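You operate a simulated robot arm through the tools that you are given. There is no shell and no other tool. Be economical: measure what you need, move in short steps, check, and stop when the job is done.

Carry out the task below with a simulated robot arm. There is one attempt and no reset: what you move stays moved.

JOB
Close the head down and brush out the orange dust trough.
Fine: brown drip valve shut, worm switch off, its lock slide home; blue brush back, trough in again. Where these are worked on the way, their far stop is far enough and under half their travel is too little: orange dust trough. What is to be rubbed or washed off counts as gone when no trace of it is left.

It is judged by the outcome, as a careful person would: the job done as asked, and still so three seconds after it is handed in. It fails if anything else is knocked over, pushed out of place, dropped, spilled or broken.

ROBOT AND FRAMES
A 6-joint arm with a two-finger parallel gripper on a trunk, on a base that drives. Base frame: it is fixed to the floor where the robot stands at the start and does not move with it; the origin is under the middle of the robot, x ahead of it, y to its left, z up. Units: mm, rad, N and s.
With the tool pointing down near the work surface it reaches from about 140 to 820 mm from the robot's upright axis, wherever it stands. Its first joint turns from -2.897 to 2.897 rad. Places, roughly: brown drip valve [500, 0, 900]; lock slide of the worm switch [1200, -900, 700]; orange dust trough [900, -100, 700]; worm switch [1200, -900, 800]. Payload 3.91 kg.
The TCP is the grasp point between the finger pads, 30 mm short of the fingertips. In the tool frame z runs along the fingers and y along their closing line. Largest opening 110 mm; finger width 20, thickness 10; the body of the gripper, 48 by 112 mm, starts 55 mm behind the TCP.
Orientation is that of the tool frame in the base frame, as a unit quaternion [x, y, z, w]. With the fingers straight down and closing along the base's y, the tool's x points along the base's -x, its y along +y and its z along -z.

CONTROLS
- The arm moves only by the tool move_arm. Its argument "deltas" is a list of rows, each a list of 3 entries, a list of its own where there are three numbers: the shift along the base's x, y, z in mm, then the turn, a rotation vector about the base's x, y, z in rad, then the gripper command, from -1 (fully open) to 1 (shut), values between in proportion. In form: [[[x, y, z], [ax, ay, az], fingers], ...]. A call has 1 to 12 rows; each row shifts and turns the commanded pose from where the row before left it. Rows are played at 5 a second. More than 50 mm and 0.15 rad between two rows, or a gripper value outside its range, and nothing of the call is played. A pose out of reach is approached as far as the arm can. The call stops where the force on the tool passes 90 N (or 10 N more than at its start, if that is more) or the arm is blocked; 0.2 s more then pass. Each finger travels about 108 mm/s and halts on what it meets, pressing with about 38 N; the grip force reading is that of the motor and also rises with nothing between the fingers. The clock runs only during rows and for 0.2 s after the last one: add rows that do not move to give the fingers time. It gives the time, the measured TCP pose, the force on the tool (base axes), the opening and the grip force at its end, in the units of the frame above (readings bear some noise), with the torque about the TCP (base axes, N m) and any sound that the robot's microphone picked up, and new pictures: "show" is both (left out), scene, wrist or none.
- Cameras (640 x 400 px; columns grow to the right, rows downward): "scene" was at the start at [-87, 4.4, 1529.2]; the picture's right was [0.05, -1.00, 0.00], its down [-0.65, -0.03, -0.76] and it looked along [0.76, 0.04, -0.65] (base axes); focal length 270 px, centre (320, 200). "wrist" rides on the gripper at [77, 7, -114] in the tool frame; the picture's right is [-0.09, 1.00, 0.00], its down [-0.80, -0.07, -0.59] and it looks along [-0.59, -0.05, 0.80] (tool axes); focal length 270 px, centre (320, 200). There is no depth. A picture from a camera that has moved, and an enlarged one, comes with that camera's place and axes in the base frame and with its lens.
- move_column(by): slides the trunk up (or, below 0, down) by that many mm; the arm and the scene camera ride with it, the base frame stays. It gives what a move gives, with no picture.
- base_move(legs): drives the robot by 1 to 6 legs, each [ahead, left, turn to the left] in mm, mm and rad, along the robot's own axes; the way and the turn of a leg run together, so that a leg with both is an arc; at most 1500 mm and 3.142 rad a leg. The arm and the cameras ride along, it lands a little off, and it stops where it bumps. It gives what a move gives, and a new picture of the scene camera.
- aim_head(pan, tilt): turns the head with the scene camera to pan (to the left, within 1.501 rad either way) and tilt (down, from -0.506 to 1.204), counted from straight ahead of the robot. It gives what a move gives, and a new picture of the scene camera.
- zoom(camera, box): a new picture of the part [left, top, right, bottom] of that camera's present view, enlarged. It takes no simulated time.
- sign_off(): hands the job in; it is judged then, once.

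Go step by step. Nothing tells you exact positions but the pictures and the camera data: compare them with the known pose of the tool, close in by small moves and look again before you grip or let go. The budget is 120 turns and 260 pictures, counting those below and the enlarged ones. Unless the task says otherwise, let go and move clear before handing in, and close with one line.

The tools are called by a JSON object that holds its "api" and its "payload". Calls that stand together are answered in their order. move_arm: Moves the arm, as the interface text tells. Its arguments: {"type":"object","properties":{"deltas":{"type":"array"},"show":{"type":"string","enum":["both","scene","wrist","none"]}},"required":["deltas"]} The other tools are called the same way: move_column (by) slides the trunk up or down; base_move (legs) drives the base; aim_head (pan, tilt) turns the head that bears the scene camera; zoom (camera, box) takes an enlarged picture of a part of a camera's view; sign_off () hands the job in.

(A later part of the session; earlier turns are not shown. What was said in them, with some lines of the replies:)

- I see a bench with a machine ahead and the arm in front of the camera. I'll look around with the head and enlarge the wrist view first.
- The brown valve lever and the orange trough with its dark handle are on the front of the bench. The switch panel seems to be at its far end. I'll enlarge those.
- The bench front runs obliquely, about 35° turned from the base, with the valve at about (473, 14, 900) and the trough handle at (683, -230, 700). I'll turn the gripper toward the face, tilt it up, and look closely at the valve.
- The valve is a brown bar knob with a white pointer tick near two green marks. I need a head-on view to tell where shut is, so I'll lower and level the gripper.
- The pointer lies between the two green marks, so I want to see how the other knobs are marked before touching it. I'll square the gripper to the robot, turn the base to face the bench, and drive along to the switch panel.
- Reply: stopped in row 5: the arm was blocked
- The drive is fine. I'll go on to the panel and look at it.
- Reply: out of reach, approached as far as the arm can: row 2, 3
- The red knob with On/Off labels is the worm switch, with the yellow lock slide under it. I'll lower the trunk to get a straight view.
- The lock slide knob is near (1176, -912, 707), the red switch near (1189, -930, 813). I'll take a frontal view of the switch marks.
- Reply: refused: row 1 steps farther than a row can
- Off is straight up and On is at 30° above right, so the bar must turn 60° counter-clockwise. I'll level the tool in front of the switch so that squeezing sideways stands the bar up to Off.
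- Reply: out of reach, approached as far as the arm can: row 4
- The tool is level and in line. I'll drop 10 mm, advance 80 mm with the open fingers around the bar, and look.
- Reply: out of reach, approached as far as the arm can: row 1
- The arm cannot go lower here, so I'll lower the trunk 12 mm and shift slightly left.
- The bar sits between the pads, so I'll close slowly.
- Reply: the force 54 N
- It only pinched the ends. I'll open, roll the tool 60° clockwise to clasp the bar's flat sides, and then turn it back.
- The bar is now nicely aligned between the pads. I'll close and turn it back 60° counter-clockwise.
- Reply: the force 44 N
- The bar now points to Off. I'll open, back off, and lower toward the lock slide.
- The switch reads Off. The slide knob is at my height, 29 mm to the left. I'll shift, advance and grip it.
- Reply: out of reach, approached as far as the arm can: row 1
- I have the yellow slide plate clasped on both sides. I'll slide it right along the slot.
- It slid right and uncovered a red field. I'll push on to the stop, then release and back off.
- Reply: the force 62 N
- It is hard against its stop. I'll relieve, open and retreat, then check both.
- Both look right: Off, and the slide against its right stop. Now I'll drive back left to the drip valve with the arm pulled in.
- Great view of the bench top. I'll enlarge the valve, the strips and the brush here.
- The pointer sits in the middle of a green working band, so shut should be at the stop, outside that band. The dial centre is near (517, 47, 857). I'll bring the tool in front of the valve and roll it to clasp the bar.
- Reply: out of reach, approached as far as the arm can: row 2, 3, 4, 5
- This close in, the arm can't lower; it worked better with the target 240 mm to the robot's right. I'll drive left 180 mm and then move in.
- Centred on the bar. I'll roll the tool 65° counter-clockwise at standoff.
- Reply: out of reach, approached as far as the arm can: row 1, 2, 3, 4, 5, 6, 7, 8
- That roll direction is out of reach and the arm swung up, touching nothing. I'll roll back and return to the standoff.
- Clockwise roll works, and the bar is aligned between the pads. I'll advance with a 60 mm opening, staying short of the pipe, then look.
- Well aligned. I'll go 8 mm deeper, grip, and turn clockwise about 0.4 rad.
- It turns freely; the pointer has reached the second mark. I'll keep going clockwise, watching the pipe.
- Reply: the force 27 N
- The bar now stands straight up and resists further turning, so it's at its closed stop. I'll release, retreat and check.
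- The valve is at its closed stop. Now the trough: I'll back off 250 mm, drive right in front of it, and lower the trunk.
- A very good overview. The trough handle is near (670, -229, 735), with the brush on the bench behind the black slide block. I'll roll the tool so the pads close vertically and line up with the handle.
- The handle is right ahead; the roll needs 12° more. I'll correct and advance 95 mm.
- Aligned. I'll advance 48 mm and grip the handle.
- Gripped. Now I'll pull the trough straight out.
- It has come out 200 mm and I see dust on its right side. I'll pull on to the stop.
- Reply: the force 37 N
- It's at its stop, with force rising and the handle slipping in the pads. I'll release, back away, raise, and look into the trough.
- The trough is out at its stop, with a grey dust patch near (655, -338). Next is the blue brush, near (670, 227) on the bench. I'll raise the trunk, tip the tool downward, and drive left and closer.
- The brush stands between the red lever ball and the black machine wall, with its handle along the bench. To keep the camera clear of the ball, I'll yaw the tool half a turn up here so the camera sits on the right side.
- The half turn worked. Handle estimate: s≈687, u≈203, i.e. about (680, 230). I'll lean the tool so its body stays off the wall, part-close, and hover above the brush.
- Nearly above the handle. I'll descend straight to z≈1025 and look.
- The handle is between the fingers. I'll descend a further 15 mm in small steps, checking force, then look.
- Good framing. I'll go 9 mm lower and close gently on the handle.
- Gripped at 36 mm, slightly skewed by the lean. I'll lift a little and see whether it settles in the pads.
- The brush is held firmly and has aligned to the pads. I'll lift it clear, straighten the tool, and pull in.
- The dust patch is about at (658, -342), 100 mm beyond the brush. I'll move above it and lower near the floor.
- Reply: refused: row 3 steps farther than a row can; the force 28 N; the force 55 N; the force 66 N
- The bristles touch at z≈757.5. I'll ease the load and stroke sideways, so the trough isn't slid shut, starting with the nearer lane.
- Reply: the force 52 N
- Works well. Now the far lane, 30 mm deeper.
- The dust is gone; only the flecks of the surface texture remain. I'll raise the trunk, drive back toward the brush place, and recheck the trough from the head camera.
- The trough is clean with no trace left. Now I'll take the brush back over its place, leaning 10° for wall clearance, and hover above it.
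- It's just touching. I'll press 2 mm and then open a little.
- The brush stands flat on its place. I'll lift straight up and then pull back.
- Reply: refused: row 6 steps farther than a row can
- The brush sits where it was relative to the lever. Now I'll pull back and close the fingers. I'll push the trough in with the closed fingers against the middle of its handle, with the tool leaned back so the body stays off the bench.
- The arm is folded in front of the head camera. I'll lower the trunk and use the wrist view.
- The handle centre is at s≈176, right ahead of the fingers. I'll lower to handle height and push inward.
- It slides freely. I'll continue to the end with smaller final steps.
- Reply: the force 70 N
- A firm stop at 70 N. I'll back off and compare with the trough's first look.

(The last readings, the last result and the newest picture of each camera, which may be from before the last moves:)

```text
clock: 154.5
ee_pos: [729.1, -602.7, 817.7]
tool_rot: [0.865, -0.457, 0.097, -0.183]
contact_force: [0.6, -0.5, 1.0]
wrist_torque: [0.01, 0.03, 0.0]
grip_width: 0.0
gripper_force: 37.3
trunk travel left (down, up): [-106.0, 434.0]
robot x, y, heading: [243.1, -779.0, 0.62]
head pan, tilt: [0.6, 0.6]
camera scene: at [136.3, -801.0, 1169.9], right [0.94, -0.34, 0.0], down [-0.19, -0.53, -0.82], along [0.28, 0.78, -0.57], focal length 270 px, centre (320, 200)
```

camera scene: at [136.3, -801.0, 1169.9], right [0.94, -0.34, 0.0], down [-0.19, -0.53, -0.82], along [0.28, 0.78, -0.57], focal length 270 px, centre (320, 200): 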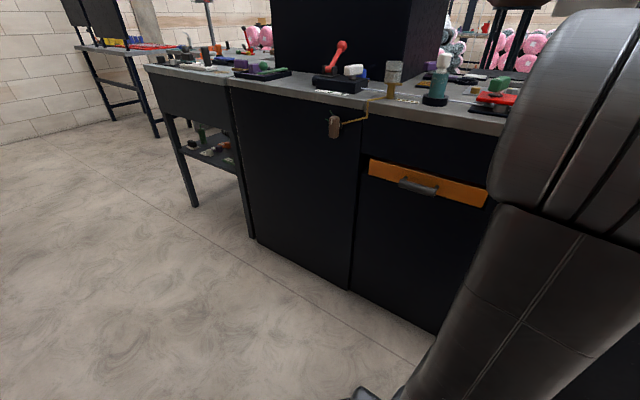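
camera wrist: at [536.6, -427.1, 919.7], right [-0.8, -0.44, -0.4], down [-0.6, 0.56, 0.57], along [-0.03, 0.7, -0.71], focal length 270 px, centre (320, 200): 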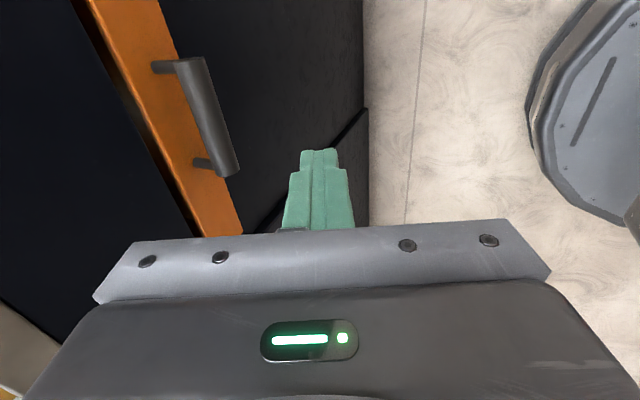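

{"api": "zoom", "payload": {"camera": "scene", "box": [310, 50, 510, 220]}}

{"api": "aim_head", "payload": {"pan": -0.25, "tilt": 0.5}}

```text
2.35 times, centred on (410, 135) of scene
camera zoom: at [136.3, -801.0, 1169.9], right [0.94, -0.34, 0.0], down [-0.19, -0.53, -0.82], along [0.28, 0.78, -0.57], focal length 635 px, centre (108, 353)
```

zoom: 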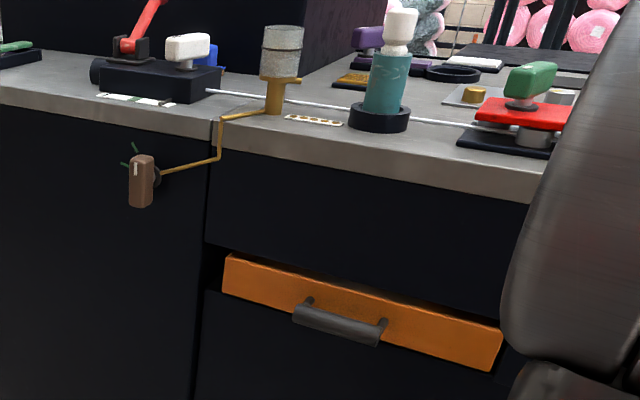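

```text
clock: 155.7
ee_pos: [729.6, -602.6, 817.9]
tool_rot: [0.866, -0.456, 0.097, -0.182]
contact_force: [0.6, 0.0, -0.1]
wrist_torque: [0.02, -0.01, 0.01]
grip_width: 0.0
gripper_force: 37.4
trunk travel left (down, up): [-106.0, 434.0]
robot x, y, heading: [247.2, -782.2, 0.621]
head pan, tilt: [-0.25, 0.499]
camera scene: at [190.9, -850.9, 1179.0], right [0.37, -0.93, 0.0], down [-0.45, -0.18, -0.88], along [0.82, 0.32, -0.48], focal length 270 px, centre (320, 200)
```

scene: 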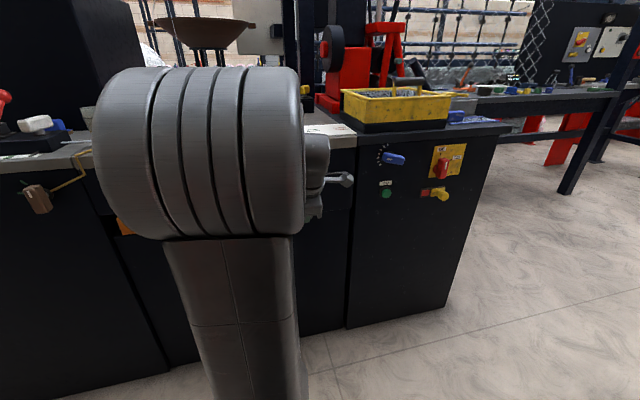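

{"api": "zoom", "payload": {"camera": "scene", "box": [300, 130, 480, 220]}}

```text
3.56 times, centred on (390, 175) of scene
camera zoom: at [190.9, -850.9, 1179.0], right [0.37, -0.93, 0.0], down [-0.45, -0.18, -0.88], along [0.82, 0.32, -0.48], focal length 960 px, centre (71, 289)
```

zoom: 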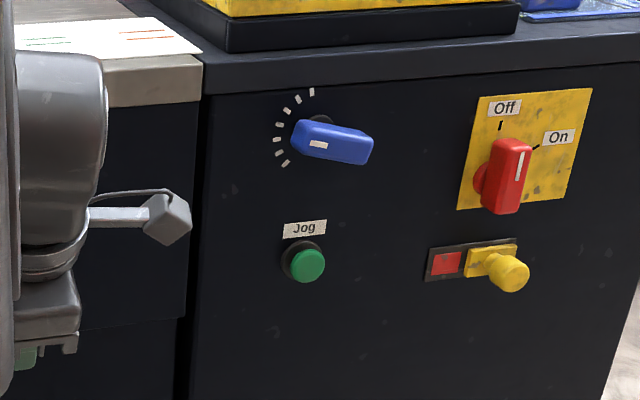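

Everything looks right: the switch is on Off, the slide is at its right stop, the valve is shut, the brush is back, and the trough is clean and in. The gripper is empty and clear, so I'm handing in.

{"api": "sign_off", "payload": {}}

```text
The job is handed in.
```

The head is closed down: the drip valve is shut, the worm switch is off with its lock slide home, and the orange trough is brushed clean and pushed back in, with the blue brush back in its place.
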